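You operate a simulated robot arm through the tools that you are given. There is no shell and no other tool.

You run a simulated robot arm. Do the job below in one go: nothing can be reset, and whatever is moved stays where it is left.

JOB
Shut the packed case and send it through the gate onto the rollers.
Fine: short flaps first; slide it, don't lift it; clear of the gate; raise the gate again.
Where things are to end (x, y in the base frame): case within 0.09 m of [1.04, -0.36].

Only the result counts: the job must be done as asked and must still hold three seconds after the hand-in. Knocking over, shifting, dropping, spilling or breaking anything else fails it.

ROBOT AND FRAMES
A 7-joint arm with a two-finger parallel gripper, fixed in place. Base frame: the origin is on the floor under the middle of its stand, x ahead of it, y to its left, z up; the work surface is at about z = 0.62. Units: m, degrees, N and s.
It reaches about 1.524 m from its shoulder. Its first joint turns from -149.0 to 149.0 degrees. Payload 3.5 kg.
The tool frame sits at the grasp point between the pads (the TCP): z along the fingers, y along the line on which they close. The tips reach 0.023 m beyond it. Largest opening 0.094 m; finger width 0.038, thickness 0.01; the body of the gripper, 0.054 by 0.096 m, starts 0.039 m behind the TCP.
Orientation is that of the tool frame in the base frame, as a unit quaternion [w, x, y, z]. With the fingers straight down and closing along the base's y, the tool's x points along the base's -x, its y along +y and its z along -z.

CONTROLS
- The arm moves only by the tool play_rows. Its arguments are lists of equal length, an entry for each row: "delta_rot": the turn, a rotation vector about the tool's x, y, z in degrees, a list of three; "slide": the shift along the tool's x, y, z in m, a list of three; "hand": the opening, from 0 (shut) to 1 (fully open). In form: {"delta_rot": [[wx, wy, wz], ...], "slide": [[dx, dy, dz], ...], "hand": [hand, ...]}. A call has 1 to 20 rows; each row is the pose to reach, as a shift and turn from the pose commanded when the call began, along the tool's axes at that moment. A row lasts 0.2 s, in which the tool goes at most 0.05 m and 8.6 degrees; a call with a longer step from one row to the next is refused whole, and so is a gripper value outside its range. Where a pose cannot be reached the arm comes as near as it can. A force on the tool above 90 N (or 10 N above the force at the start of the call, whichever is more), or a blocked arm, ends the call early, and 0.2 s more pass. The fingers move at their own pace (about 0.153 m/s each) and stop on an object; they squeeze with about 35 N. The grip force told is the motor's: it shows also when the fingers shut on nothing. Time passes only in rows, and 0.2 s behind the last, so rows that repeat a pose let the fingers close. It gives the time, the measured TCP pose, the force on the tool (base axes), the opening and the grip force at its end, in the units of the frame above (readings bear some noise), with the torque about the TCP (base axes, N m) and any sound that the robot's microphone picked up.
- Cameras (640 x 400 px; columns grow to the right, rows downward): "scene" is fixed at [0.0497, -0.6517, 1.4132]; the picture's right is [-0.27, -0.96, 0.00], its down [-0.55, 0.16, -0.82] and it looks along [0.79, -0.23, -0.57] (base axes); focal length 310 px, centre (320, 200). "wrist" rides on the gripper at [0.086, 0.016, -0.074] in the tool frame; the picture's right is [-0.18, 0.98, 0.00], its down [-0.58, -0.11, -0.81] and it looks along [-0.79, -0.15, 0.59] (tool axes); focal length 243 px, centre (320, 200). There is no depth. A picture from a camera that has moved, and an enlarged one, comes with that camera's place and axes in the base frame and with its lens.
- snapshot(camera): a new picture of that camera. The clock stands still meanwhile.
- inspect(camera, box): a new picture of the part [left, top, right, bottom] of that camera's present view, enlarged. The clock stands still meanwhile.
- hand_in(): hands the job in; it is judged then, once.

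Nothing tells you positions but the pictures and the camera data. Unless the task says otherwise, let go and move clear before handing in.

The tools are called after "Request:" by a JSON object that holds its "op" and its "data". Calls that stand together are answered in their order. play_rows: Moves the arm, as the interface text tells. Its arguments: {"type":"object","properties":{"delta_rot":{"type":"array","items":{"type":"array","items":{"type":"number"}}},"slide":{"type":"array","items":{"type":"array","items":{"type":"number"}}},"hand":{"type":"array","items":{"type":"number"}}},"required":["delta_rot","slide","hand"]} The other tools are called the same way: snapshot (camera) takes a picture; inspect (camera, box) takes an enlarged picture of a part of a camera's view; hand_in () hands the job in.

At the start:

```text
t: 0.0
tcp_pos: [0.8299, -0.7172, 1.1576]
tool_rot: [0.0, 0.0, 1.0, 0.0]
wrist_force: [0.1, -0.1, 0.3]
ft_torque: [0.01, 0.0, -0.03]
finger_gap: 0.094
grasp_force: 0.0
```

scene: 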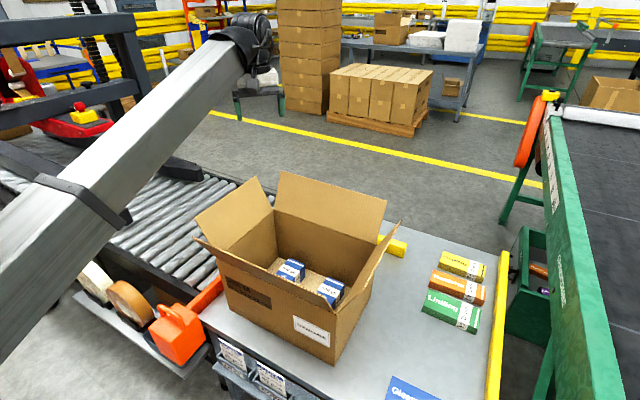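
wrist: 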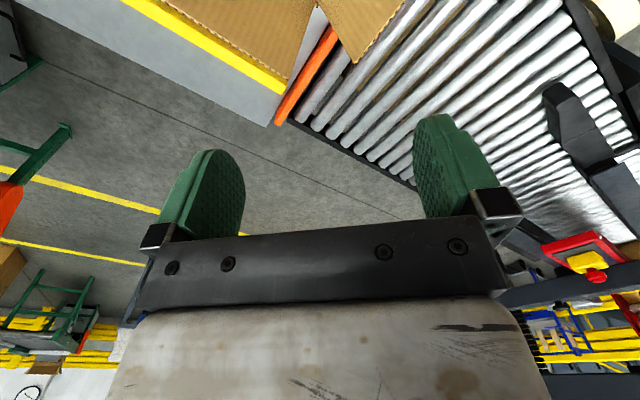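

I'll look closely at the case, the gate and the rollers before moving anything.

Request:
{"op": "inspect", "data": {"camera": "scene", "box": [180, 160, 420, 380]}}

Request:
{"op": "inspect", "data": {"camera": "scene", "box": [0, 0, 300, 200]}}

Request:
{"op": "inspect", "data": {"camera": "scene", "box": [60, 200, 320, 400]}}

Request:
{"op": "inspect", "data": {"camera": "scene", "box": [360, 160, 640, 400]}}

Request:
{"op": "inspect", "data": {"camera": "wrist", "box": [200, 0, 640, 260]}}

```text
1.82 times, centred on (300, 270) of scene
camera zoom: at [0.0497, -0.6517, 1.4132], right [-0.27, -0.96, 0.0], down [-0.55, 0.16, -0.82], along [0.79, -0.23, -0.57], focal length 564 px, centre (356, 73)
```

zoom: 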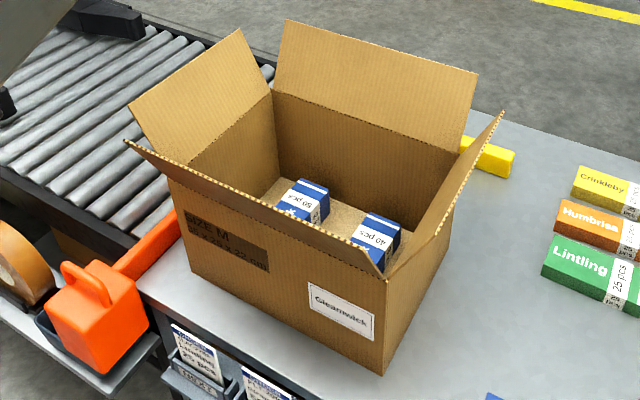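

```text
2.00 times, centred on (150, 100) of scene
camera zoom: at [0.0497, -0.6517, 1.4132], right [-0.27, -0.96, 0.0], down [-0.55, 0.16, -0.82], along [0.79, -0.23, -0.57], focal length 620 px, centre (660, 400)
```

zoom: 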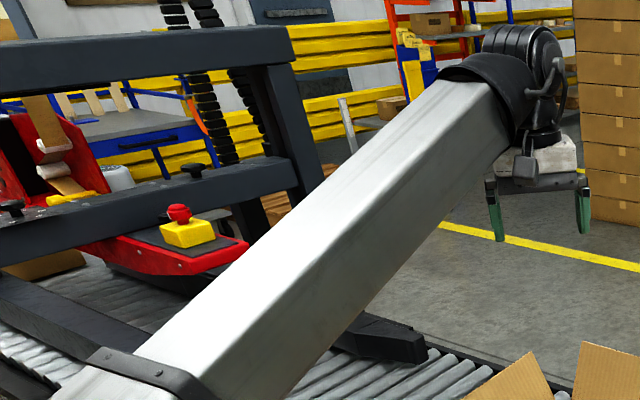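

```text
2.00 times, centred on (190, 300) of scene
camera zoom: at [0.0497, -0.6517, 1.4132], right [-0.27, -0.96, 0.0], down [-0.55, 0.16, -0.82], along [0.79, -0.23, -0.57], focal length 620 px, centre (580, 0)
```

zoom: 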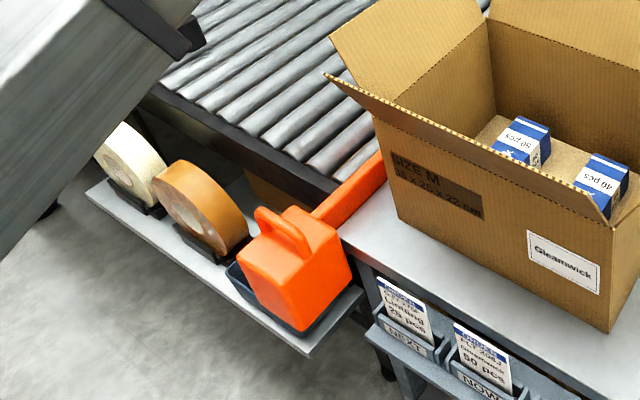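

```text
1.67 times, centred on (500, 280) of scene
camera zoom: at [0.0497, -0.6517, 1.4132], right [-0.27, -0.96, 0.0], down [-0.55, 0.16, -0.82], along [0.79, -0.23, -0.57], focal length 517 px, centre (20, 67)
```

zoom: 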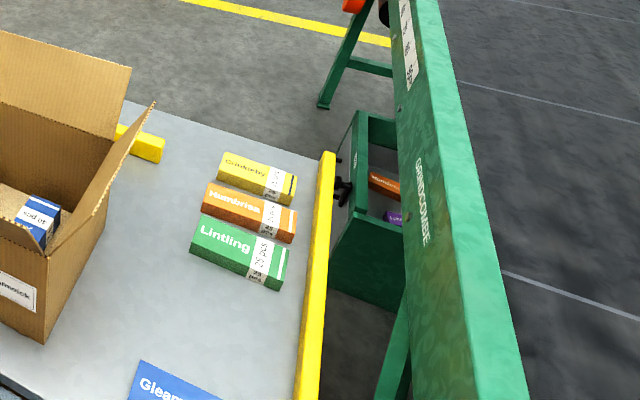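

```text
1.45 times, centred on (420, 130) of wrist
camera zoom: at [0.7447, -0.6998, 1.2321], right [0.18, 0.98, 0.0], down [0.58, -0.11, 0.81], along [0.79, -0.15, -0.59], focal length 353 px, centre (174, 302)
```

zoom: 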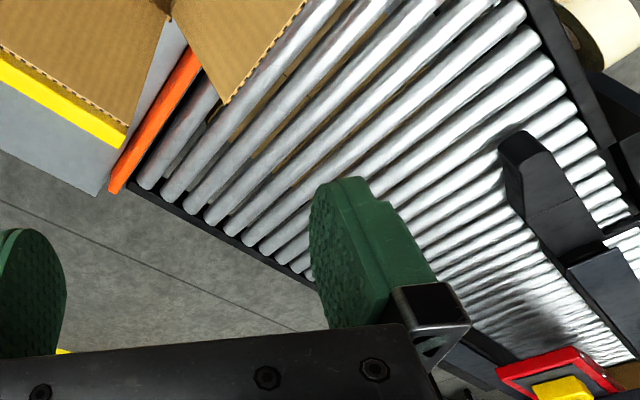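

The case stands on the table turned about 45°, centred near (0.64, -0.77). Its long axis points along (+x, +y) at the rollers, and the orange gate bar crosses the table edge near (0.92, -0.67). An orange block with a loop sits at the near end of the bar. I'll move the wrist camera up over the table to see how the gate works.

Request:
{"op": "play_rows", "data": {"delta_rot": [[0, 0, -7], [0, 0, -14], [0, 0, -21], [0, 0, -28], [0, 0, -35], [0, 0, -42], [0, 0, -49], [0, 0, -56], [0, 0, -56]], "slide": [[0.03, -0.004, -0.012], [0.06, -0.008, -0.024], [0.09, -0.012, -0.036], [0.12, -0.016, -0.048], [0.15, -0.02, -0.06], [0.18, -0.024, -0.07], [0.21, -0.028, -0.08], [0.23, -0.03, -0.09], [0.23, -0.03, -0.09]], "hand": [1, 1, 1, 1, 1, 1, 1, 1, 1]}}

Request:
{"op": "snapshot", "data": {"camera": "wrist"}}

Request:
{"op": "snapshot", "data": {"camera": "scene"}}

```text
t: 2.0
tcp_pos: [0.6045, -0.7492, 1.2381]
tool_rot: [0.002, -0.471, 0.882, -0.009]
wrist_force: [0.9, 0.1, -0.1]
ft_torque: [-0.02, 0.01, -0.02]
finger_gap: 0.0939
grasp_force: 0.0
out of reach, approached as far as the arm can: row 8, 9
```

```text
taken
camera wrist: at [0.5418, -0.8103, 1.314], right [-0.71, 0.7, -0.02], down [0.4, 0.43, 0.81], along [0.57, 0.57, -0.59], focal length 243 px, centre (320, 200)
```

wrist: 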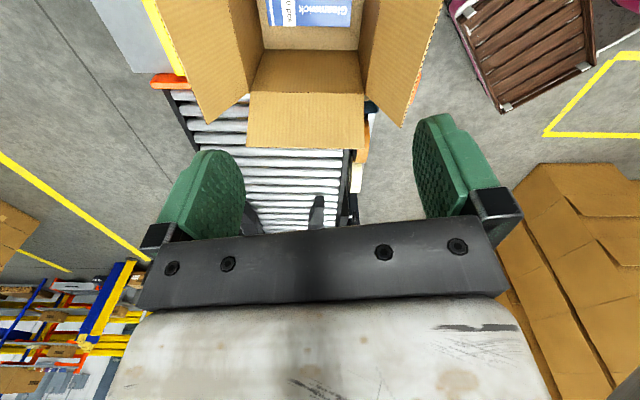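

```text
taken
```

scene: 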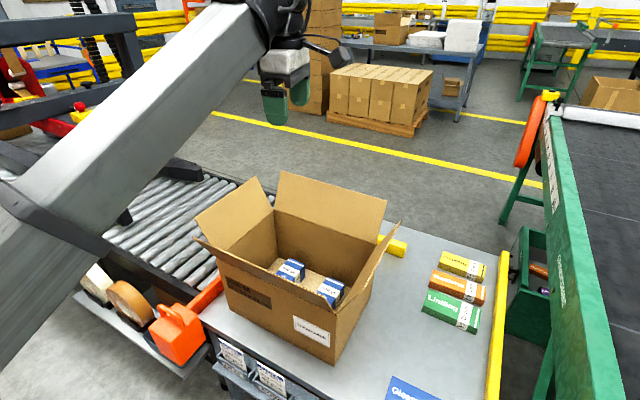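

The wrist view confirms the bar crosses the full width of the rollers. Next I'll lower the wrist on the robot side of the case for a close look at the block and the gate mechanism.

Request:
{"op": "play_rows", "data": {"delta_rot": [[0, 0, 0], [0, 0, 0], [0, 0, 0], [0, 0, 0], [0, 0, 0], [0, 0, 0], [0, 0, 0], [0, 0, 0]], "slide": [[0, 0.026, 0.029], [0, 0.052, 0.058], [0, 0.078, 0.087], [0, 0.104, 0.116], [0, 0.13, 0.145], [0, 0.156, 0.174], [0, 0.18, 0.2], [0, 0.18, 0.2]], "hand": [1, 1, 1, 1, 1, 1, 1, 1]}}

Request:
{"op": "snapshot", "data": {"camera": "wrist"}}

Request:
{"op": "snapshot", "data": {"camera": "scene"}}

```text
t: 3.8
tcp_pos: [0.4555, -0.6501, 1.0384]
tool_rot: [-0.001, -0.47, 0.883, 0.0]
wrist_force: [-0.1, -0.6, 0.4]
ft_torque: [-0.01, -0.03, -0.03]
finger_gap: 0.0938
grasp_force: 0.1
```

```text
taken
camera wrist: at [0.3936, -0.711, 1.1141], right [-0.71, 0.7, 0.0], down [0.42, 0.42, 0.81], along [0.57, 0.57, -0.59], focal length 243 px, centre (320, 200)
```

wrist: 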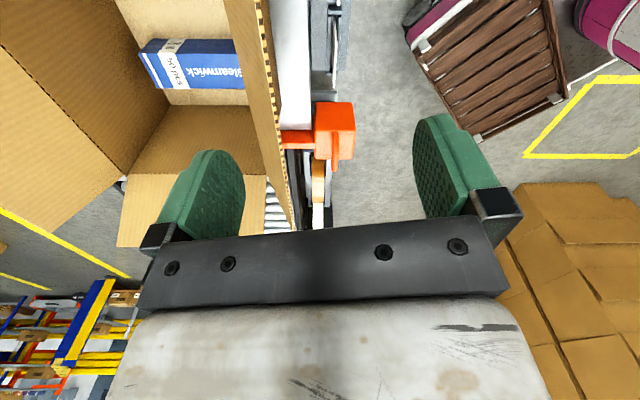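

```text
taken
```

scene: 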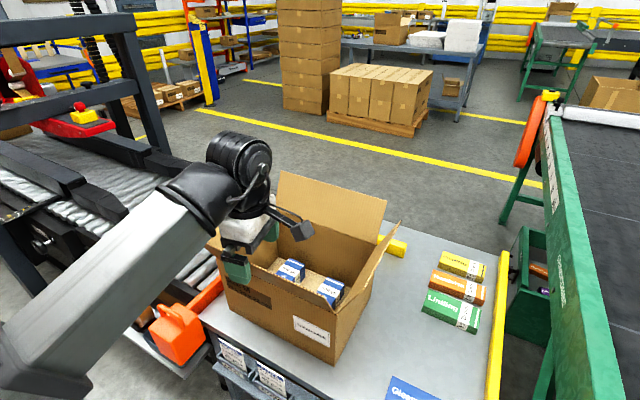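

Request:
{"op": "inspect", "data": {"camera": "wrist", "box": [240, 60, 420, 220]}}

Request:
{"op": "inspect", "data": {"camera": "scene", "box": [130, 260, 250, 370]}}

Request:
{"op": "inspect", "data": {"camera": "scene", "box": [0, 80, 200, 280]}}

```text
2.50 times, centred on (330, 140) of wrist
camera zoom: at [0.3936, -0.711, 1.1141], right [-0.71, 0.7, 0.0], down [0.42, 0.42, 0.81], along [0.57, 0.57, -0.59], focal length 606 px, centre (295, 350)
```

zoom: 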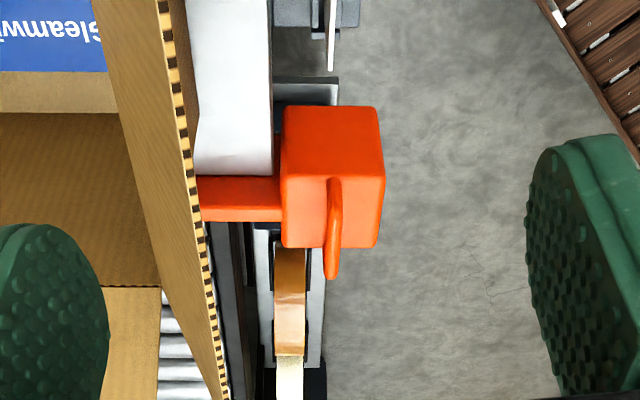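

```text
3.64 times, centred on (190, 315) of scene
camera zoom: at [0.0497, -0.6517, 1.4132], right [-0.27, -0.96, 0.0], down [-0.55, 0.16, -0.82], along [0.79, -0.23, -0.57], focal length 1128 px, centre (793, -218)
```

zoom: 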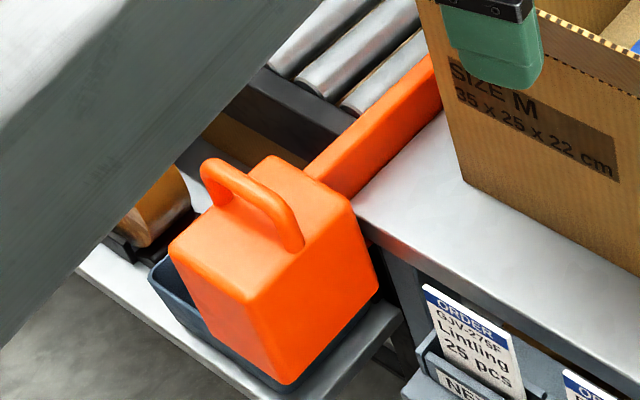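

```text
2.00 times, centred on (100, 180) of scene
camera zoom: at [0.0497, -0.6517, 1.4132], right [-0.27, -0.96, 0.0], down [-0.55, 0.16, -0.82], along [0.79, -0.23, -0.57], focal length 620 px, centre (760, 240)
```

zoom: 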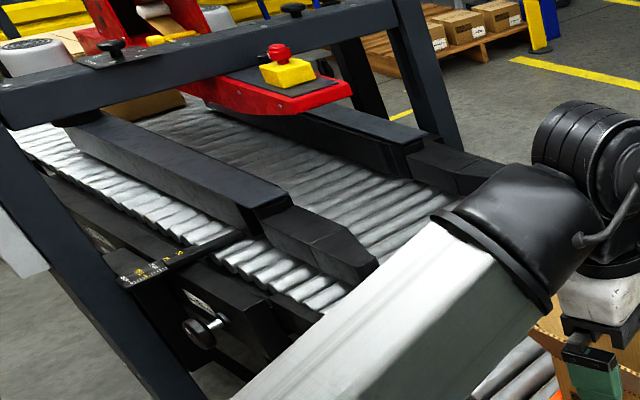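

The block and bar look like one orange piece with a lifting loop, seated in a guide tray. I need the bar's height against the tabletop, so I'll lower the camera further on the robot side, staying clear of the flap.

Request:
{"op": "play_rows", "data": {"delta_rot": [[0, 0, 0], [0, 0, 0], [0, 0, 0], [0, 0, 0], [0, 0, 0], [0, 0, 0], [0, 0, 0]], "slide": [[-0.004, 0.03, 0.01], [-0.008, 0.06, 0.03], [-0.01, 0.0735, 0.07], [-0.01, 0.0735, 0.11], [-0.01, 0.0735, 0.15], [-0.01, 0.0735, 0.19], [-0.01, 0.0735, 0.19]], "hand": [1, 1, 1, 1, 1, 1, 1]}}

Request:
{"op": "snapshot", "data": {"camera": "wrist"}}

Request:
{"op": "inspect", "data": {"camera": "wrist", "box": [220, 40, 440, 220]}}

Request:
{"op": "snapshot", "data": {"camera": "scene"}}

```text
t: 5.4
tcp_pos: [0.4007, -0.5994, 0.8488]
tool_rot: [0.0, -0.469, 0.883, 0.0]
wrist_force: [0.4, 0.0, 0.2]
ft_torque: [-0.02, 0.02, 0.0]
finger_gap: 0.0941
grasp_force: 0.0
```

```text
taken
camera wrist: at [0.3387, -0.6609, 0.9237], right [-0.71, 0.7, 0.0], down [0.42, 0.42, 0.81], along [0.57, 0.57, -0.59], focal length 243 px, centre (320, 200)
```

wrist: 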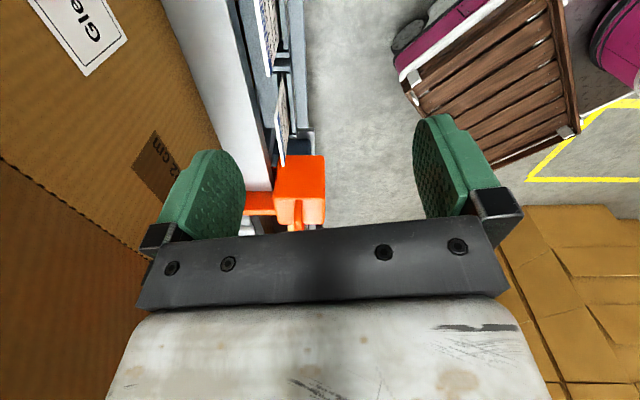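

```text
2.22 times, centred on (330, 130) of wrist
camera zoom: at [0.3387, -0.6609, 0.9237], right [-0.71, 0.7, 0.0], down [0.42, 0.42, 0.81], along [0.57, 0.57, -0.59], focal length 539 px, centre (298, 356)
```

zoom: 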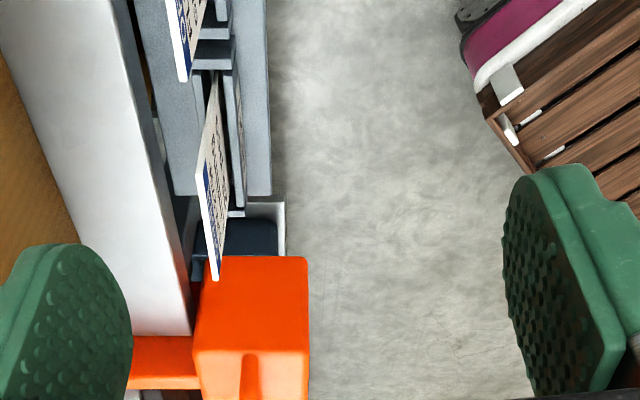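

```text
taken
```

scene: 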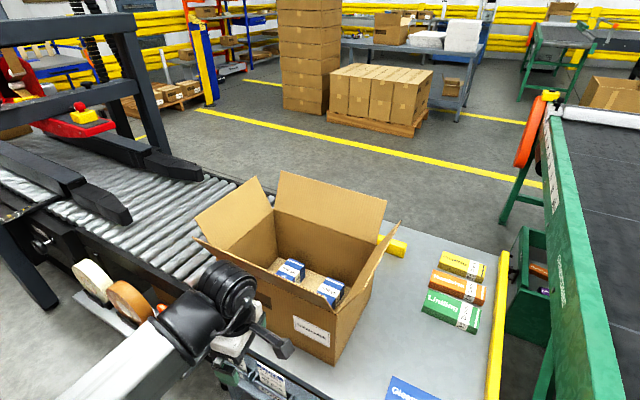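

Request:
{"op": "inspect", "data": {"camera": "scene", "box": [60, 140, 260, 300]}}

Request:
{"op": "inspect", "data": {"camera": "scene", "box": [0, 60, 160, 300]}}

Request:
{"op": "inspect", "data": {"camera": "scene", "box": [190, 165, 410, 365]}}

```text
2.50 times, centred on (160, 220) of scene
camera zoom: at [0.0497, -0.6517, 1.4132], right [-0.27, -0.96, 0.0], down [-0.55, 0.16, -0.82], along [0.79, -0.23, -0.57], focal length 775 px, centre (720, 150)
```

zoom: 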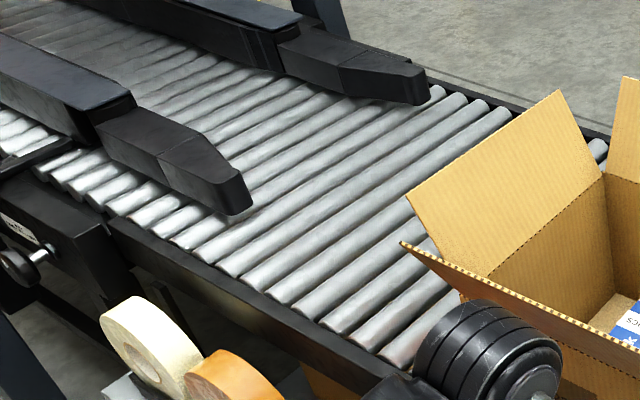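

```text
1.67 times, centred on (80, 180) of scene
camera zoom: at [0.0497, -0.6517, 1.4132], right [-0.27, -0.96, 0.0], down [-0.55, 0.16, -0.82], along [0.79, -0.23, -0.57], focal length 517 px, centre (720, 233)
```

zoom: 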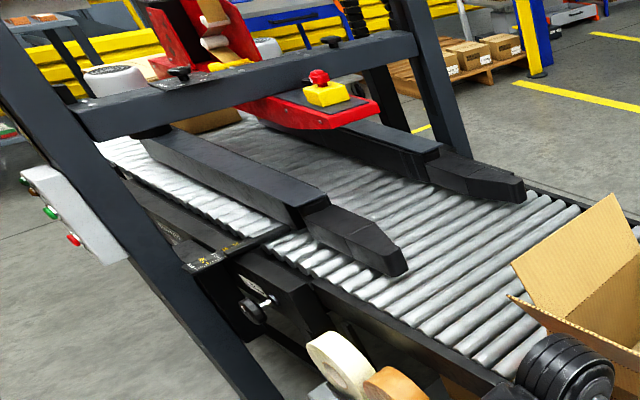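

```text
2.00 times, centred on (300, 265) of scene
camera zoom: at [0.0497, -0.6517, 1.4132], right [-0.27, -0.96, 0.0], down [-0.55, 0.16, -0.82], along [0.79, -0.23, -0.57], focal length 620 px, centre (360, 70)
```

zoom: 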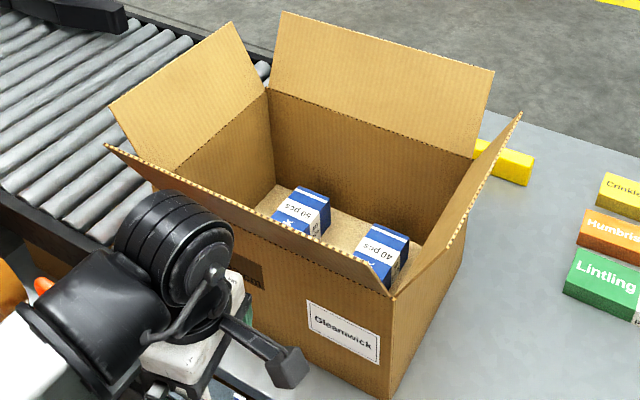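

The gate stands about 4 cm above the tabletop, so it is raised now and the handled block is its near end. All four flaps lean outward by about 25°. I'll go up with the fingers shut and over to the outside of the front short flap, the one facing the gate.

Request:
{"op": "play_rows", "data": {"delta_rot": [[0, 0, 0], [0, 0, 0], [0, 0, 0], [0, 0, 0], [0, 0, 0], [0, 0, 1.1], [0, 0, 2.2], [0, 0, 3.3], [0, 0, 4.4], [0, 0, 5.5], [0, 0, 6.6], [0, 0, 7.7], [0, 0, 8.8], [0, 0, 9.9], [0, 0, 10.9], [0, 0, 10.9]], "slide": [[0, 0, -0.05], [0, 0, -0.1], [0, 0, -0.15], [0, 0, -0.2], [0, 0, -0.25], [-0.0291, -0.0348, -0.25], [-0.0582, -0.0696, -0.25], [-0.0873, -0.1044, -0.25], [-0.1164, -0.1392, -0.25], [-0.1455, -0.174, -0.25], [-0.1746, -0.2088, -0.25], [-0.2037, -0.2436, -0.25], [-0.2328, -0.2784, -0.25], [-0.2619, -0.3132, -0.25], [-0.291, -0.348, -0.25], [-0.291, -0.348, -0.25]], "hand": [0, 0, 0, 0, 0, 0, 0, 0, 0, 0, 0, 0, 0, 0, 0, 0]}}

Request:
{"op": "snapshot", "data": {"camera": "wrist"}}

Request:
{"op": "snapshot", "data": {"camera": "scene"}}

```text
t: 8.8
tcp_pos: [0.8516, -0.5538, 1.0989]
tool_rot: [0.001, -0.383, 0.924, 0.0]
wrist_force: [-0.6, -0.4, -0.5]
ft_torque: [-0.01, 0.01, -0.01]
finger_gap: 0.0
grasp_force: 35.1
```

```text
taken
camera wrist: at [0.7793, -0.6025, 1.1729], right [-0.57, 0.82, 0.0], down [0.49, 0.33, 0.81], along [0.66, 0.46, -0.59], focal length 243 px, centre (320, 200)
```

wrist: 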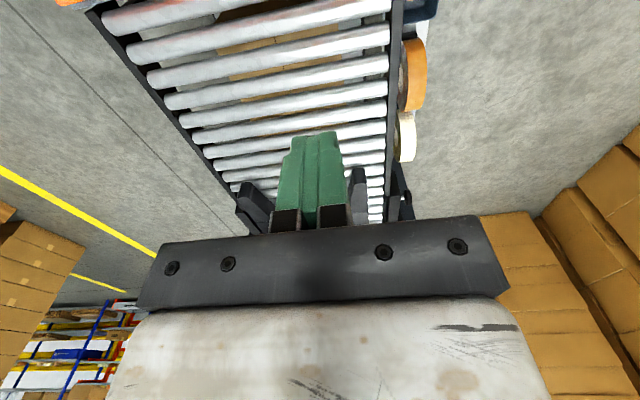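

```text
taken
```

scene: 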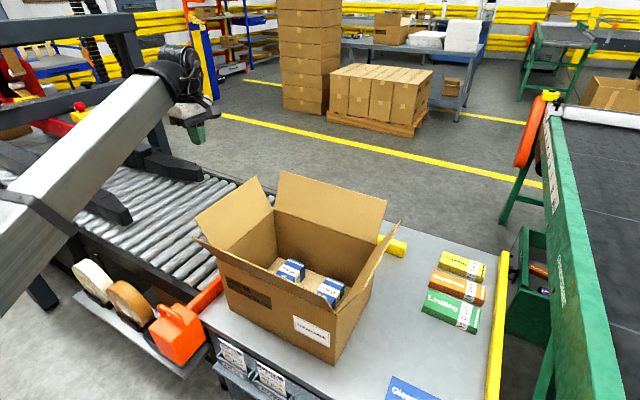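

I'm now outside the front short flap, lined up with the case axis. I'll lower the closed fingers and push the flap in past vertical, then check how it behaves.

Request:
{"op": "play_rows", "data": {"delta_rot": [[0, 0, 0], [0, 0, 0], [0, 0, 0], [0, 0, 0], [0, 0, 0], [0, 0, 0], [0, 0, 0], [0, 0, 0], [0, 0, 0]], "slide": [[0, 0, 0.049], [0, 0, 0.098], [0, 0, 0.144], [0, 0, 0.164], [0.03, 0, 0.164], [0.06, 0, 0.164], [0.09, 0, 0.164], [0.115, 0, 0.166], [0.14, 0, 0.168]], "hand": [0, 0, 0, 0, 0, 0, 0, 0, 0]}}

Request:
{"op": "snapshot", "data": {"camera": "scene"}}

Request:
{"op": "snapshot", "data": {"camera": "wrist"}}

```text
t: 10.8
tcp_pos: [0.7525, -0.6515, 0.9319]
tool_rot: [0.0, -0.384, 0.924, 0.0]
wrist_force: [0.1, 0.1, 0.6]
ft_torque: [0.02, -0.01, 0.0]
finger_gap: 0.0
grasp_force: 35.4
```

```text
taken
```

scene: 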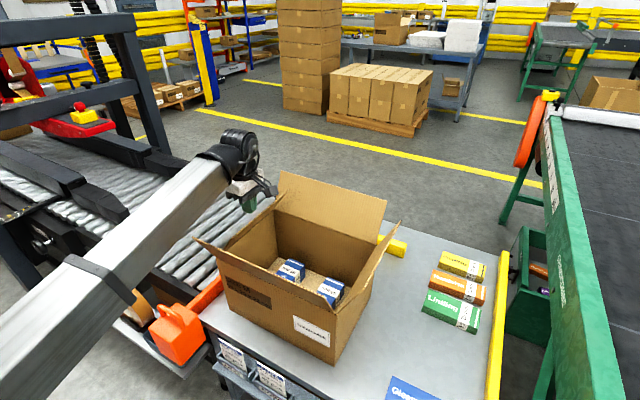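

```text
taken
camera wrist: at [0.6797, -0.7014, 1.0059], right [-0.57, 0.82, 0.0], down [0.49, 0.34, 0.81], along [0.66, 0.46, -0.59], focal length 243 px, centre (320, 200)
```

wrist: 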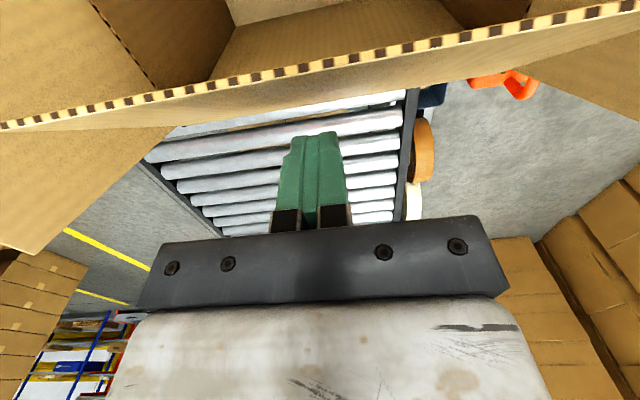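

Request:
{"op": "inspect", "data": {"camera": "scene", "box": [190, 165, 410, 365]}}

```text
2.00 times, centred on (300, 265) of scene
camera zoom: at [0.0497, -0.6517, 1.4132], right [-0.27, -0.96, 0.0], down [-0.55, 0.16, -0.82], along [0.79, -0.23, -0.57], focal length 620 px, centre (360, 70)
```

zoom: 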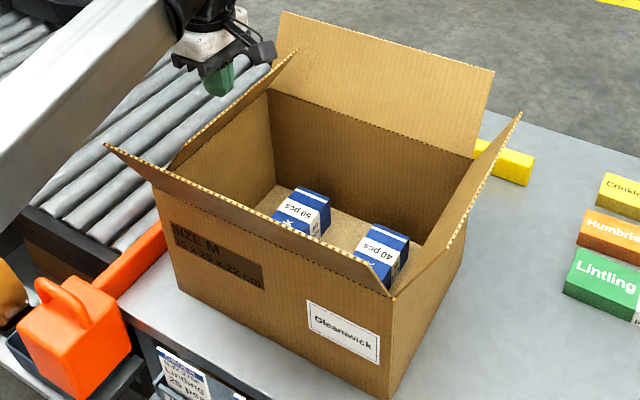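

The short flap swings easily with almost no force. I'll keep following the arc to fold it flat.

Request:
{"op": "play_rows", "data": {"delta_rot": [[0, 0, 0], [0, 0, 0], [0, 0, 0], [0, 0, 0], [0, 0, 0], [0, 0, 0], [0, 0, 0]], "slide": [[0.0155, 0, 0.006], [0.0275, 0, 0.013], [0.0365, 0, 0.026], [0.0425, 0, 0.039], [0.0455, 0, 0.051], [0.0475, 0, 0.06], [0.0475, 0, 0.06]], "hand": [0, 0, 0, 0, 0, 0, 0]}}

Request:
{"op": "inspect", "data": {"camera": "scene", "box": [190, 165, 410, 365]}}

Request:
{"op": "snapshot", "data": {"camera": "wrist"}}

```text
t: 12.4
tcp_pos: [0.7182, -0.6865, 0.8709]
tool_rot: [0.0, -0.384, 0.923, 0.0]
wrist_force: [-0.5, -0.4, -0.6]
ft_torque: [0.01, -0.01, -0.01]
finger_gap: 0.0
grasp_force: 35.0
```

```text
2.00 times, centred on (300, 265) of scene
camera zoom: at [0.0497, -0.6517, 1.4132], right [-0.27, -0.96, 0.0], down [-0.55, 0.16, -0.82], along [0.79, -0.23, -0.57], focal length 620 px, centre (360, 70)
```

zoom: 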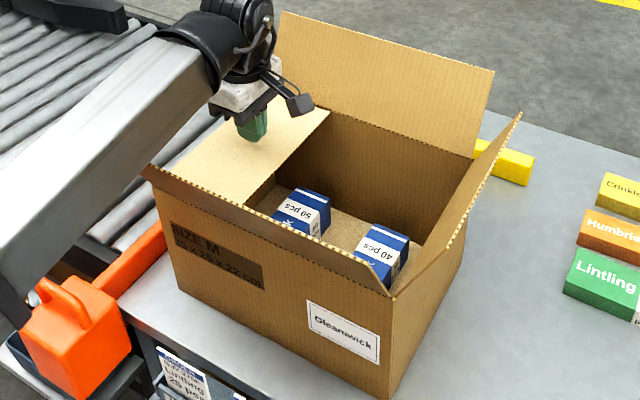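

```text
taken
camera wrist: at [0.6461, -0.7356, 0.9461], right [-0.57, 0.82, 0.0], down [0.49, 0.34, 0.81], along [0.66, 0.46, -0.59], focal length 243 px, centre (320, 200)
```

wrist: 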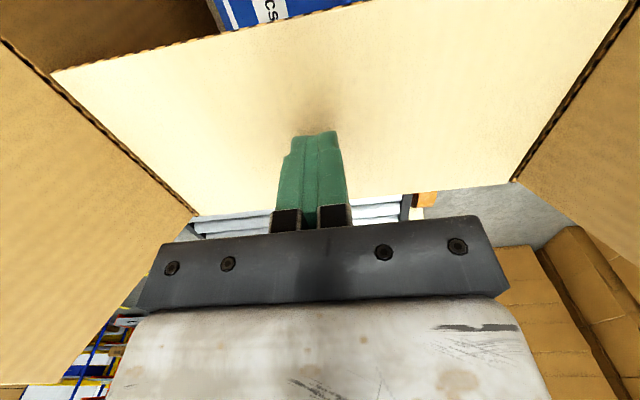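

The front short flap is down flat. I'll lift away and see if it stays put.

Request:
{"op": "play_rows", "data": {"delta_rot": [[0, 0, 0], [0, 0, 0], [0, 0, 0], [0, 0, 0], [0, 0, 0]], "slide": [[0, 0, -0.04], [0, 0, -0.09], [0, 0, -0.14], [0, 0, -0.19], [0, 0, -0.22]], "hand": [0, 0, 0, 0, 0]}}

Request:
{"op": "inspect", "data": {"camera": "scene", "box": [190, 165, 410, 365]}}

Request:
{"op": "snapshot", "data": {"camera": "wrist"}}

```text
t: 13.6
tcp_pos: [0.7193, -0.6852, 1.0915]
tool_rot: [0.0, -0.383, 0.924, 0.001]
wrist_force: [-0.3, 0.5, -0.3]
ft_torque: [-0.02, -0.01, -0.01]
finger_gap: 0.0
grasp_force: 35.1
```

```text
2.00 times, centred on (300, 265) of scene
camera zoom: at [0.0497, -0.6517, 1.4132], right [-0.27, -0.96, 0.0], down [-0.55, 0.16, -0.82], along [0.79, -0.23, -0.57], focal length 620 px, centre (360, 70)
```

zoom: 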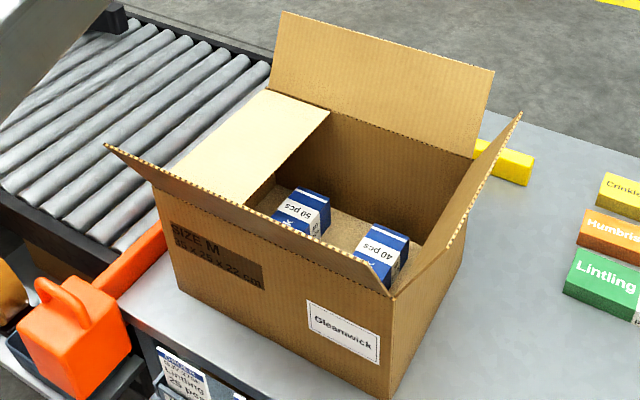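

```text
taken
camera wrist: at [0.6465, -0.7346, 1.1669], right [-0.57, 0.82, 0.0], down [0.49, 0.33, 0.81], along [0.66, 0.46, -0.59], focal length 243 px, centre (320, 200)
```

wrist: 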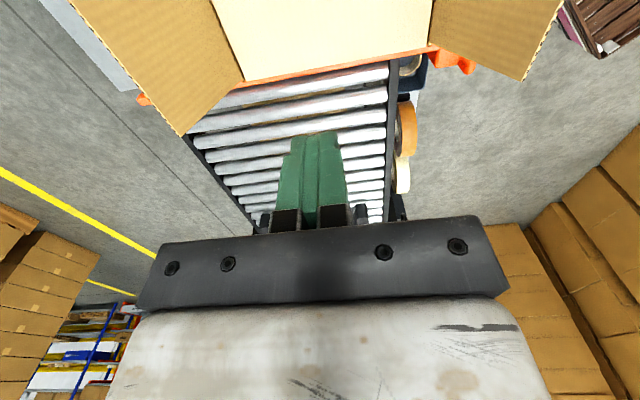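

The flap stays closed without being held, and the case hasn't moved. Next is the rear short flap: I'll travel over the case and come down behind it.

Request:
{"op": "play_rows", "data": {"delta_rot": [[0, 0, 0], [0, 0, 0], [0, 0, 0], [0, 0, 0], [0, 0, 0], [0, 0, 0], [0, 0, 0], [0, 0, 0], [0, 0, 0], [0, 0, 0], [0, 0, 0], [0, 0, 0], [0, 0, 0], [0, 0, 0]], "slide": [[0.046, 0, 0], [0.092, 0, 0], [0.138, 0, 0], [0.184, 0, 0], [0.23, 0, 0], [0.276, 0, 0], [0.322, 0, 0], [0.368, 0, 0], [0.413, 0, 0], [0.413, 0, 0.04], [0.413, 0, 0.08], [0.413, 0, 0.12], [0.413, 0, 0.155], [0.413, 0, 0.155]], "hand": [0, 0, 0, 0, 0, 0, 0, 0, 0, 0, 0, 0, 0, 0]}}

Request:
{"op": "snapshot", "data": {"camera": "scene"}}

Request:
{"op": "snapshot", "data": {"camera": "wrist"}}

```text
t: 16.6
tcp_pos: [0.4254, -0.9785, 0.9364]
tool_rot: [0.001, -0.383, 0.924, 0.0]
wrist_force: [-0.1, -0.3, 0.4]
ft_torque: [-0.01, 0.0, 0.02]
finger_gap: 0.0
grasp_force: 35.0
```

```text
taken
```

scene: 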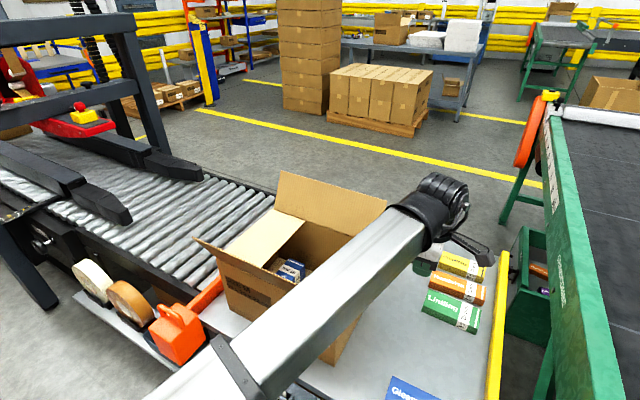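

```text
taken
camera wrist: at [0.3538, -1.0278, 1.011], right [-0.57, 0.82, 0.0], down [0.49, 0.34, 0.81], along [0.66, 0.46, -0.59], focal length 243 px, centre (320, 200)
```

wrist: 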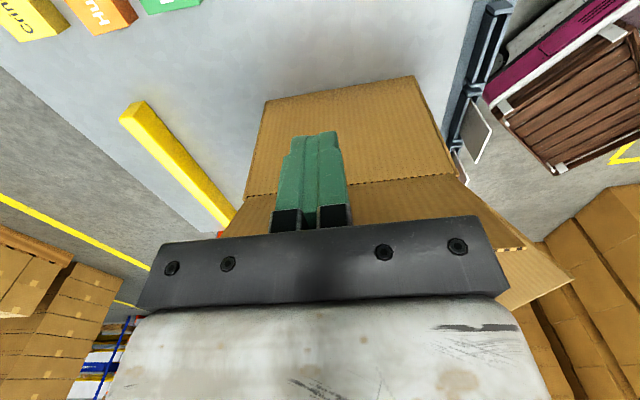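

Request:
{"op": "play_rows", "data": {"delta_rot": [[0, 0, 0], [0, 0, 0], [0, 0, 0], [0, 0, 0], [0, 0, 0], [0, 0, 0], [0, 0, 0], [0, 0, 0], [0, 0, 0], [0, 0, 0], [0, 0, 0], [0, 0, 0]], "slide": [[-0.0375, 0, 0], [-0.0675, 0, 0], [-0.0975, 0, 0], [-0.1225, 0, 0.002], [-0.1475, 0, 0.005], [-0.163, 0, 0.011], [-0.175, 0, 0.018], [-0.184, 0, 0.031], [-0.19, 0, 0.044], [-0.193, 0, 0.056], [-0.195, 0, 0.065], [-0.195, 0, 0.065]], "hand": [0, 0, 0, 0, 0, 0, 0, 0, 0, 0, 0, 0]}}

Request:
{"op": "snapshot", "data": {"camera": "scene"}}

Request:
{"op": "snapshot", "data": {"camera": "wrist"}}

```text
t: 19.2
tcp_pos: [0.5638, -0.8403, 0.8726]
tool_rot: [0.0, -0.383, 0.924, -0.001]
wrist_force: [0.7, 0.3, -0.2]
ft_torque: [-0.03, 0.02, 0.04]
finger_gap: 0.0001
grasp_force: 35.3
```

```text
taken
```

scene: 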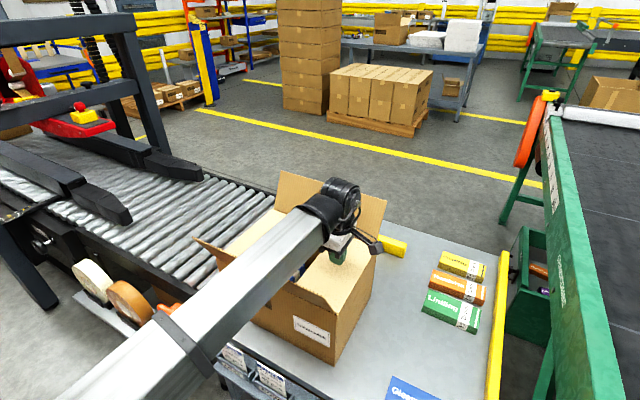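

```text
taken
camera wrist: at [0.4918, -0.8896, 0.9462], right [-0.57, 0.82, 0.0], down [0.49, 0.34, 0.81], along [0.66, 0.46, -0.59], focal length 243 px, centre (320, 200)
```

wrist: 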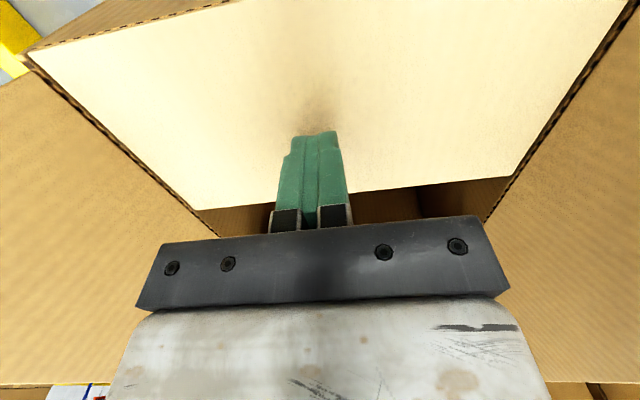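

Request:
{"op": "play_rows", "data": {"delta_rot": [[0, 0, 0], [0, 0, 0], [0, 0, 0], [0, 0, 0], [0, 0, 0], [0, 0, 0], [0, 0, 0], [0, 0, 0], [0, 0, 0], [0, 0, 0], [0, 0, 0], [0, 0, 0], [0, 0, 0]], "slide": [[0, 0, -0.04], [0, 0, -0.09], [0, 0, -0.14], [0, 0, -0.19], [0, 0, -0.22], [-0.015, 0.04, -0.22], [-0.03, 0.08, -0.22], [-0.045, 0.12, -0.22], [-0.06, 0.16, -0.22], [-0.075, 0.2, -0.22], [-0.09, 0.24, -0.22], [-0.105, 0.275, -0.22], [-0.105, 0.275, -0.22]], "hand": [0, 0, 0, 0, 0, 0, 0, 0, 0, 0, 0, 0, 0]}}

Request:
{"op": "snapshot", "data": {"camera": "scene"}}

Request:
{"op": "snapshot", "data": {"camera": "wrist"}}

```text
t: 22.0
tcp_pos: [0.443, -0.5713, 1.0921]
tool_rot: [0.0, -0.383, 0.924, 0.001]
wrist_force: [0.4, -0.1, 0.7]
ft_torque: [0.03, 0.0, 0.0]
finger_gap: 0.0001
grasp_force: 35.4
```

```text
taken
```

scene: 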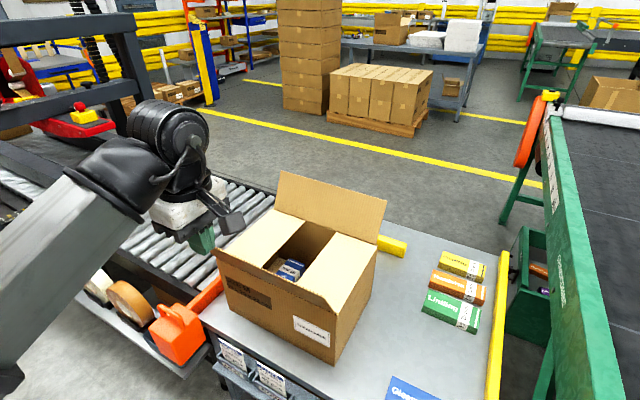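

```text
taken
camera wrist: at [0.3709, -0.6211, 1.1667], right [-0.57, 0.82, 0.0], down [0.49, 0.33, 0.81], along [0.66, 0.46, -0.59], focal length 243 px, centre (320, 200)
```

wrist: 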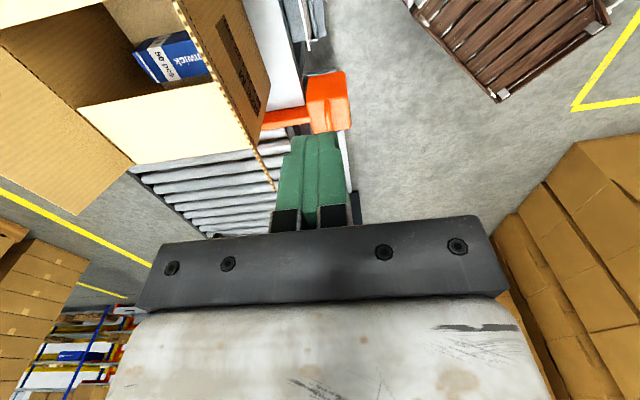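

Both short flaps are down and staying. Now I'll do the near long flap: lower outside it and fold it over the short flaps.

Request:
{"op": "play_rows", "data": {"delta_rot": [[0, 0, 0], [0, 0, 0], [0, 0, 0], [0, 0, 0], [0, 0, 0], [0, 0, 0], [0, 0, 0], [0, 0, 0], [0, 0, 0], [0, 0, 0], [0, 0, 0], [0, 0, 0], [0, 0, 0], [0, 0, 0], [0, 0, 0], [0, 0, 0], [0, 0, 0]], "slide": [[0, 0, 0.045], [0, 0, 0.09], [0, 0, 0.13], [0, 0, 0.157], [0, -0.043, 0.157], [0, -0.073, 0.157], [0, -0.103, 0.157], [0, -0.133, 0.157], [0, -0.158, 0.158], [0, -0.1815, 0.161], [0, -0.197, 0.167], [0, -0.209, 0.174], [0, -0.218, 0.187], [0, -0.224, 0.2], [0, -0.227, 0.21], [0, -0.229, 0.216], [0, -0.229, 0.216]], "hand": [0, 0, 0, 0, 0, 0, 0, 0, 0, 0, 0, 0, 0, 0, 0, 0, 0]}}

Request:
{"op": "snapshot", "data": {"camera": "scene"}}

Request:
{"op": "snapshot", "data": {"camera": "wrist"}}

```text
t: 25.6
tcp_pos: [0.6062, -0.7337, 0.8761]
tool_rot: [0.0, -0.383, 0.924, 0.001]
wrist_force: [0.3, -0.2, 0.1]
ft_torque: [0.0, 0.01, 0.0]
finger_gap: 0.0003
grasp_force: 35.1
```

```text
taken
```

scene: 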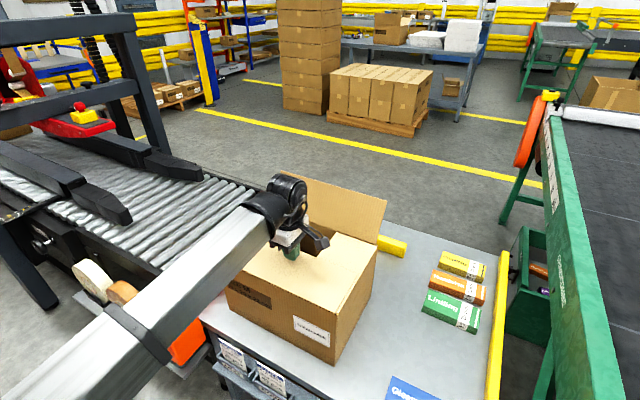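

```text
taken
camera wrist: at [0.5333, -0.7832, 0.9502], right [-0.57, 0.82, 0.0], down [0.49, 0.34, 0.81], along [0.66, 0.46, -0.59], focal length 243 px, centre (320, 200)
```

wrist: 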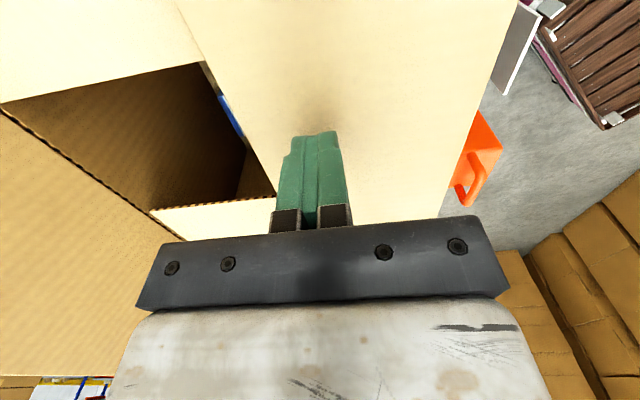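

The near long flap lies flat. Now over to the far side for the last long flap.

Request:
{"op": "play_rows", "data": {"delta_rot": [[0, 0, 0], [0, 0, 0], [0, 0, 0], [0, 0, 0], [0, 0, 0], [0, 0, 0], [0, 0, 0], [0, 0, 0], [0, 0, 0], [0, 0, 0], [0, 0, 0], [0, 0, 0], [0, 0, 0], [0, 0, 0]], "slide": [[0, 0, -0.04], [0, 0, -0.09], [0, 0, -0.14], [0, 0, -0.19], [0, 0, -0.22], [0, -0.045, -0.22], [0, -0.09, -0.22], [0, -0.135, -0.22], [0, -0.18, -0.22], [0, -0.225, -0.22], [0, -0.27, -0.22], [0, -0.31, -0.22], [0, -0.335, -0.22], [0, -0.335, -0.22]], "hand": [0, 0, 0, 0, 0, 0, 0, 0, 0, 0, 0, 0, 0, 0]}}

Request:
{"op": "snapshot", "data": {"camera": "scene"}}

Request:
{"op": "snapshot", "data": {"camera": "wrist"}}

```text
t: 28.6
tcp_pos: [0.8316, -0.9576, 1.0905]
tool_rot: [0.0, -0.383, 0.924, 0.0]
wrist_force: [0.4, 0.1, 0.3]
ft_torque: [0.02, -0.02, 0.0]
finger_gap: 0.0
grasp_force: 34.7
out of reach, approached as far as the arm can: row 13, 14
```

```text
taken
```

scene: 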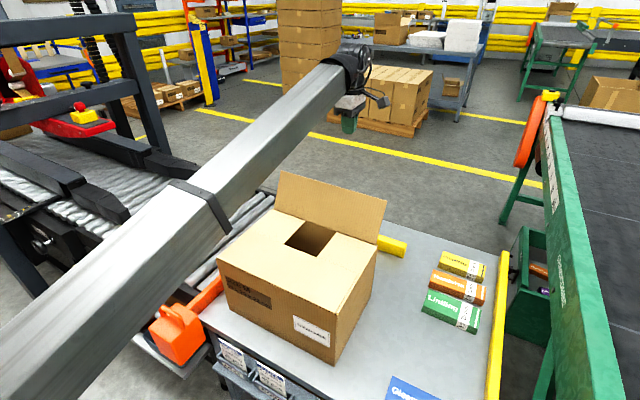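

```text
taken
camera wrist: at [0.7588, -1.0066, 1.165], right [-0.57, 0.82, 0.0], down [0.49, 0.34, 0.81], along [0.66, 0.46, -0.59], focal length 243 px, centre (320, 200)
```

wrist: 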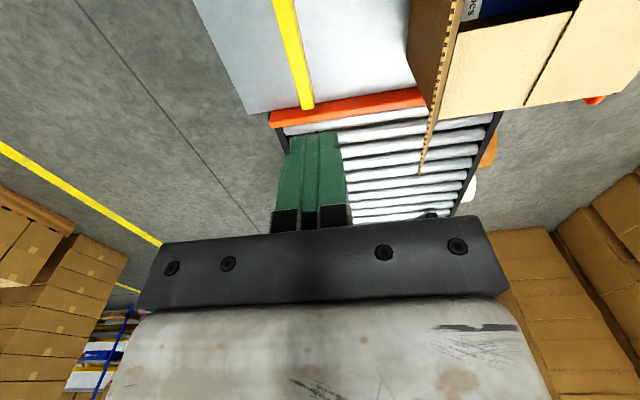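

Request:
{"op": "play_rows", "data": {"delta_rot": [[0, 0, 0], [0, 0, 0], [0, 0, 0], [0, 0, 0], [0, 0, 0], [0, 0, 0]], "slide": [[0, 0.002, 0.04], [0, 0.004, 0.08], [0, 0.006, 0.12], [0, 0.008, 0.1555], [0, 0.03, 0.1555], [0, 0.05, 0.1555]], "hand": [0, 0, 0, 0, 0, 0]}}

Request:
{"op": "snapshot", "data": {"camera": "scene"}}

Request:
{"op": "snapshot", "data": {"camera": "wrist"}}

```text
t: 30.0
tcp_pos: [0.7956, -0.9223, 0.9351]
tool_rot: [0.0, -0.384, 0.923, 0.0]
wrist_force: [1.3, 0.3, 0.1]
ft_torque: [-0.02, 0.0, -0.01]
finger_gap: 0.0001
grasp_force: 35.3
```

```text
taken
```

scene: 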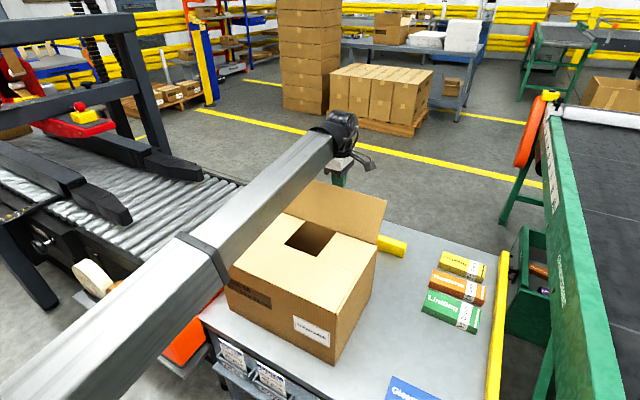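

```text
taken
camera wrist: at [0.7234, -0.9701, 1.0101], right [-0.57, 0.82, 0.0], down [0.49, 0.34, 0.81], along [0.66, 0.46, -0.59], focal length 243 px, centre (320, 200)
```

wrist: 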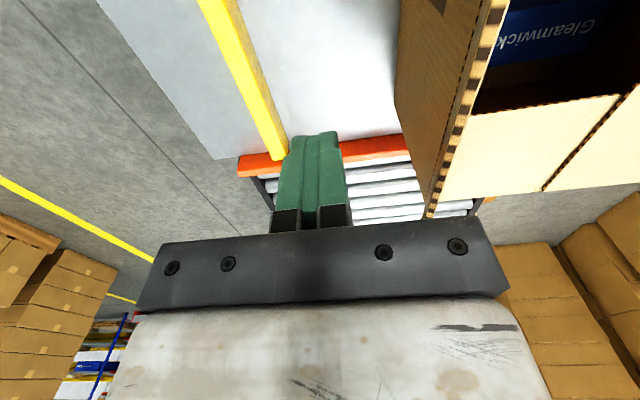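

Request:
{"op": "play_rows", "data": {"delta_rot": [[0, 0, 0], [0, 0, 0], [0, 0, 0], [0, 0, 0], [0, 0, 0], [0, 0, 0], [0, 0, 0], [0, 0, 0], [0, 0, 0], [0, 0, 0], [0, 0, 0], [0, 0, 0]], "slide": [[0, 0.015, 0], [0, 0.045, 0], [0, 0.075, 0], [0, 0.1, 0.001], [0, 0.1235, 0.004], [0, 0.139, 0.01], [0, 0.151, 0.017], [0, 0.16, 0.03], [0, 0.166, 0.043], [0, 0.169, 0.055], [0, 0.171, 0.06], [0, 0.171, 0.06]], "hand": [0, 0, 0, 0, 0, 0, 0, 0, 0, 0, 0, 0]}}

Request:
{"op": "snapshot", "data": {"camera": "scene"}}

Request:
{"op": "snapshot", "data": {"camera": "wrist"}}

```text
t: 32.6
tcp_pos: [0.6743, -0.8012, 0.8753]
tool_rot: [-0.001, -0.382, 0.924, 0.0]
wrist_force: [0.0, 0.6, 0.0]
ft_torque: [-0.02, 0.01, -0.02]
finger_gap: 0.0
grasp_force: 34.7
```

```text
taken
```

scene: 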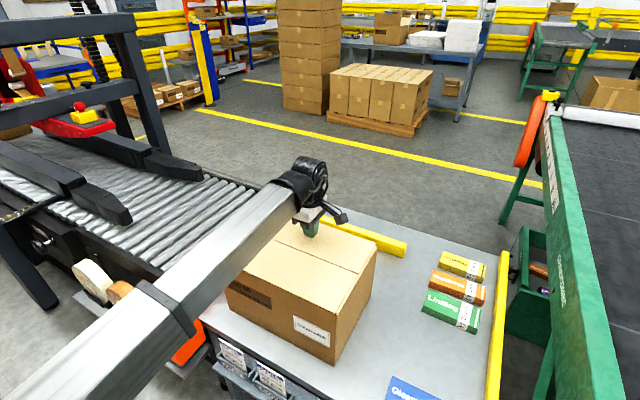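

```text
taken
camera wrist: at [0.6023, -0.8502, 0.9498], right [-0.57, 0.82, 0.0], down [0.49, 0.34, 0.81], along [0.66, 0.46, -0.59], focal length 243 px, centre (320, 200)
```

wrist: 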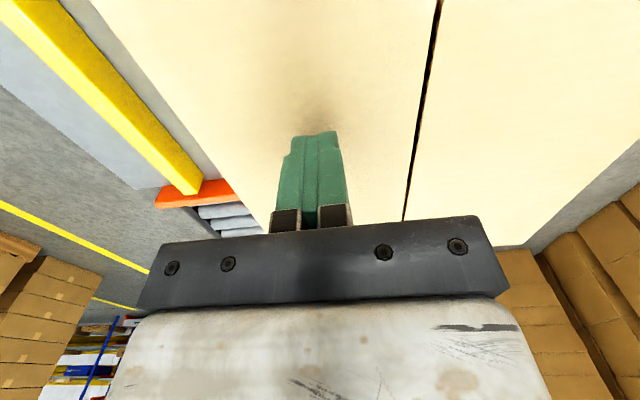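

All four flaps are folded in order. I'll lift off, check the lid, and move toward the gate handle for a close look.

Request:
{"op": "play_rows", "data": {"delta_rot": [[0, 0, 0], [0, 0, 0], [0, 0, 0], [0, 0, 0], [0, 0, 0], [0, 0, 0], [0, 0, 0], [0, 0, 0], [0, 0, 0], [0, 0, 0], [0, 0, 0], [0, 0, 0], [0, 0, 0]], "slide": [[0, 0, -0.04], [0, 0, -0.09], [0, 0, -0.14], [0, 0, -0.15], [-0.015, 0.045, -0.15], [-0.03, 0.09, -0.15], [-0.045, 0.135, -0.15], [-0.06, 0.18, -0.15], [-0.075, 0.225, -0.15], [-0.09, 0.27, -0.15], [-0.09, 0.298, -0.12], [-0.09, 0.298, -0.08], [-0.09, 0.298, -0.08]], "hand": [0, 0, 0, 0, 0, 0, 0, 0, 0, 1, 1, 1, 1]}}

Request:
{"op": "snapshot", "data": {"camera": "scene"}}

Request:
{"op": "snapshot", "data": {"camera": "wrist"}}

Request:
{"op": "inspect", "data": {"camera": "wrist", "box": [240, 0, 440, 200]}}

Request:
{"op": "inspect", "data": {"camera": "scene", "box": [190, 165, 410, 365]}}

```text
t: 35.4
tcp_pos: [0.526, -0.5275, 0.9554]
tool_rot: [-0.001, -0.383, 0.924, 0.0]
wrist_force: [0.0, 0.4, 0.4]
ft_torque: [0.01, -0.03, 0.0]
finger_gap: 0.0939
grasp_force: 0.0
```

```text
taken
```

scene: 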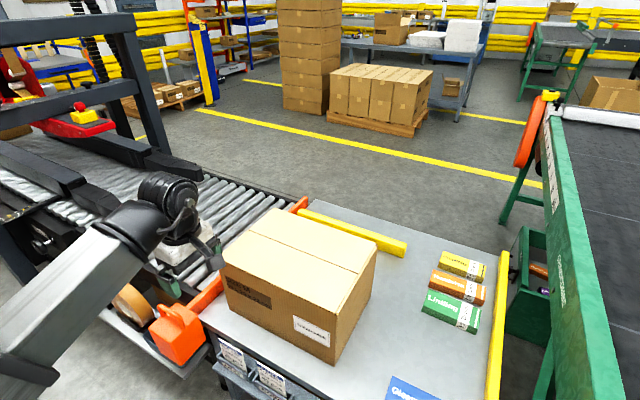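

```text
taken
camera wrist: at [0.4538, -0.5767, 1.0298], right [-0.57, 0.82, 0.0], down [0.49, 0.34, 0.81], along [0.66, 0.46, -0.59], focal length 243 px, centre (320, 200)
```

wrist: 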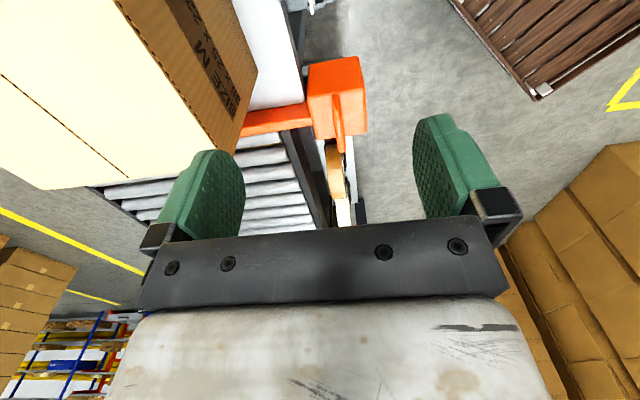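

```text
2.00 times, centred on (340, 100) of wrist
camera zoom: at [0.4538, -0.5767, 1.0298], right [-0.57, 0.82, 0.0], down [0.49, 0.34, 0.81], along [0.66, 0.46, -0.59], focal length 485 px, centre (280, 400)
```

zoom: 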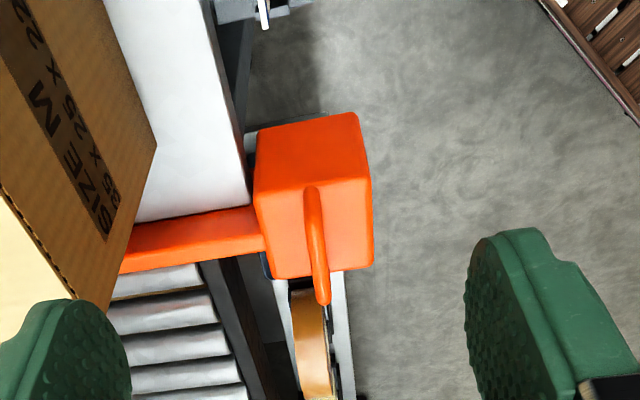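

```text
2.00 times, centred on (300, 265) of scene
camera zoom: at [0.0497, -0.6517, 1.4132], right [-0.27, -0.96, 0.0], down [-0.55, 0.16, -0.82], along [0.79, -0.23, -0.57], focal length 620 px, centre (360, 70)
```

zoom: 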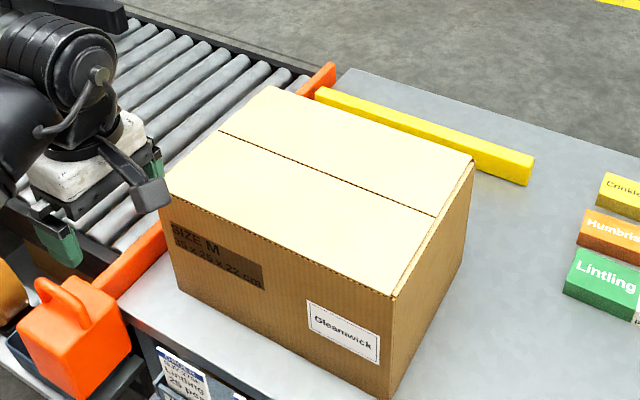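

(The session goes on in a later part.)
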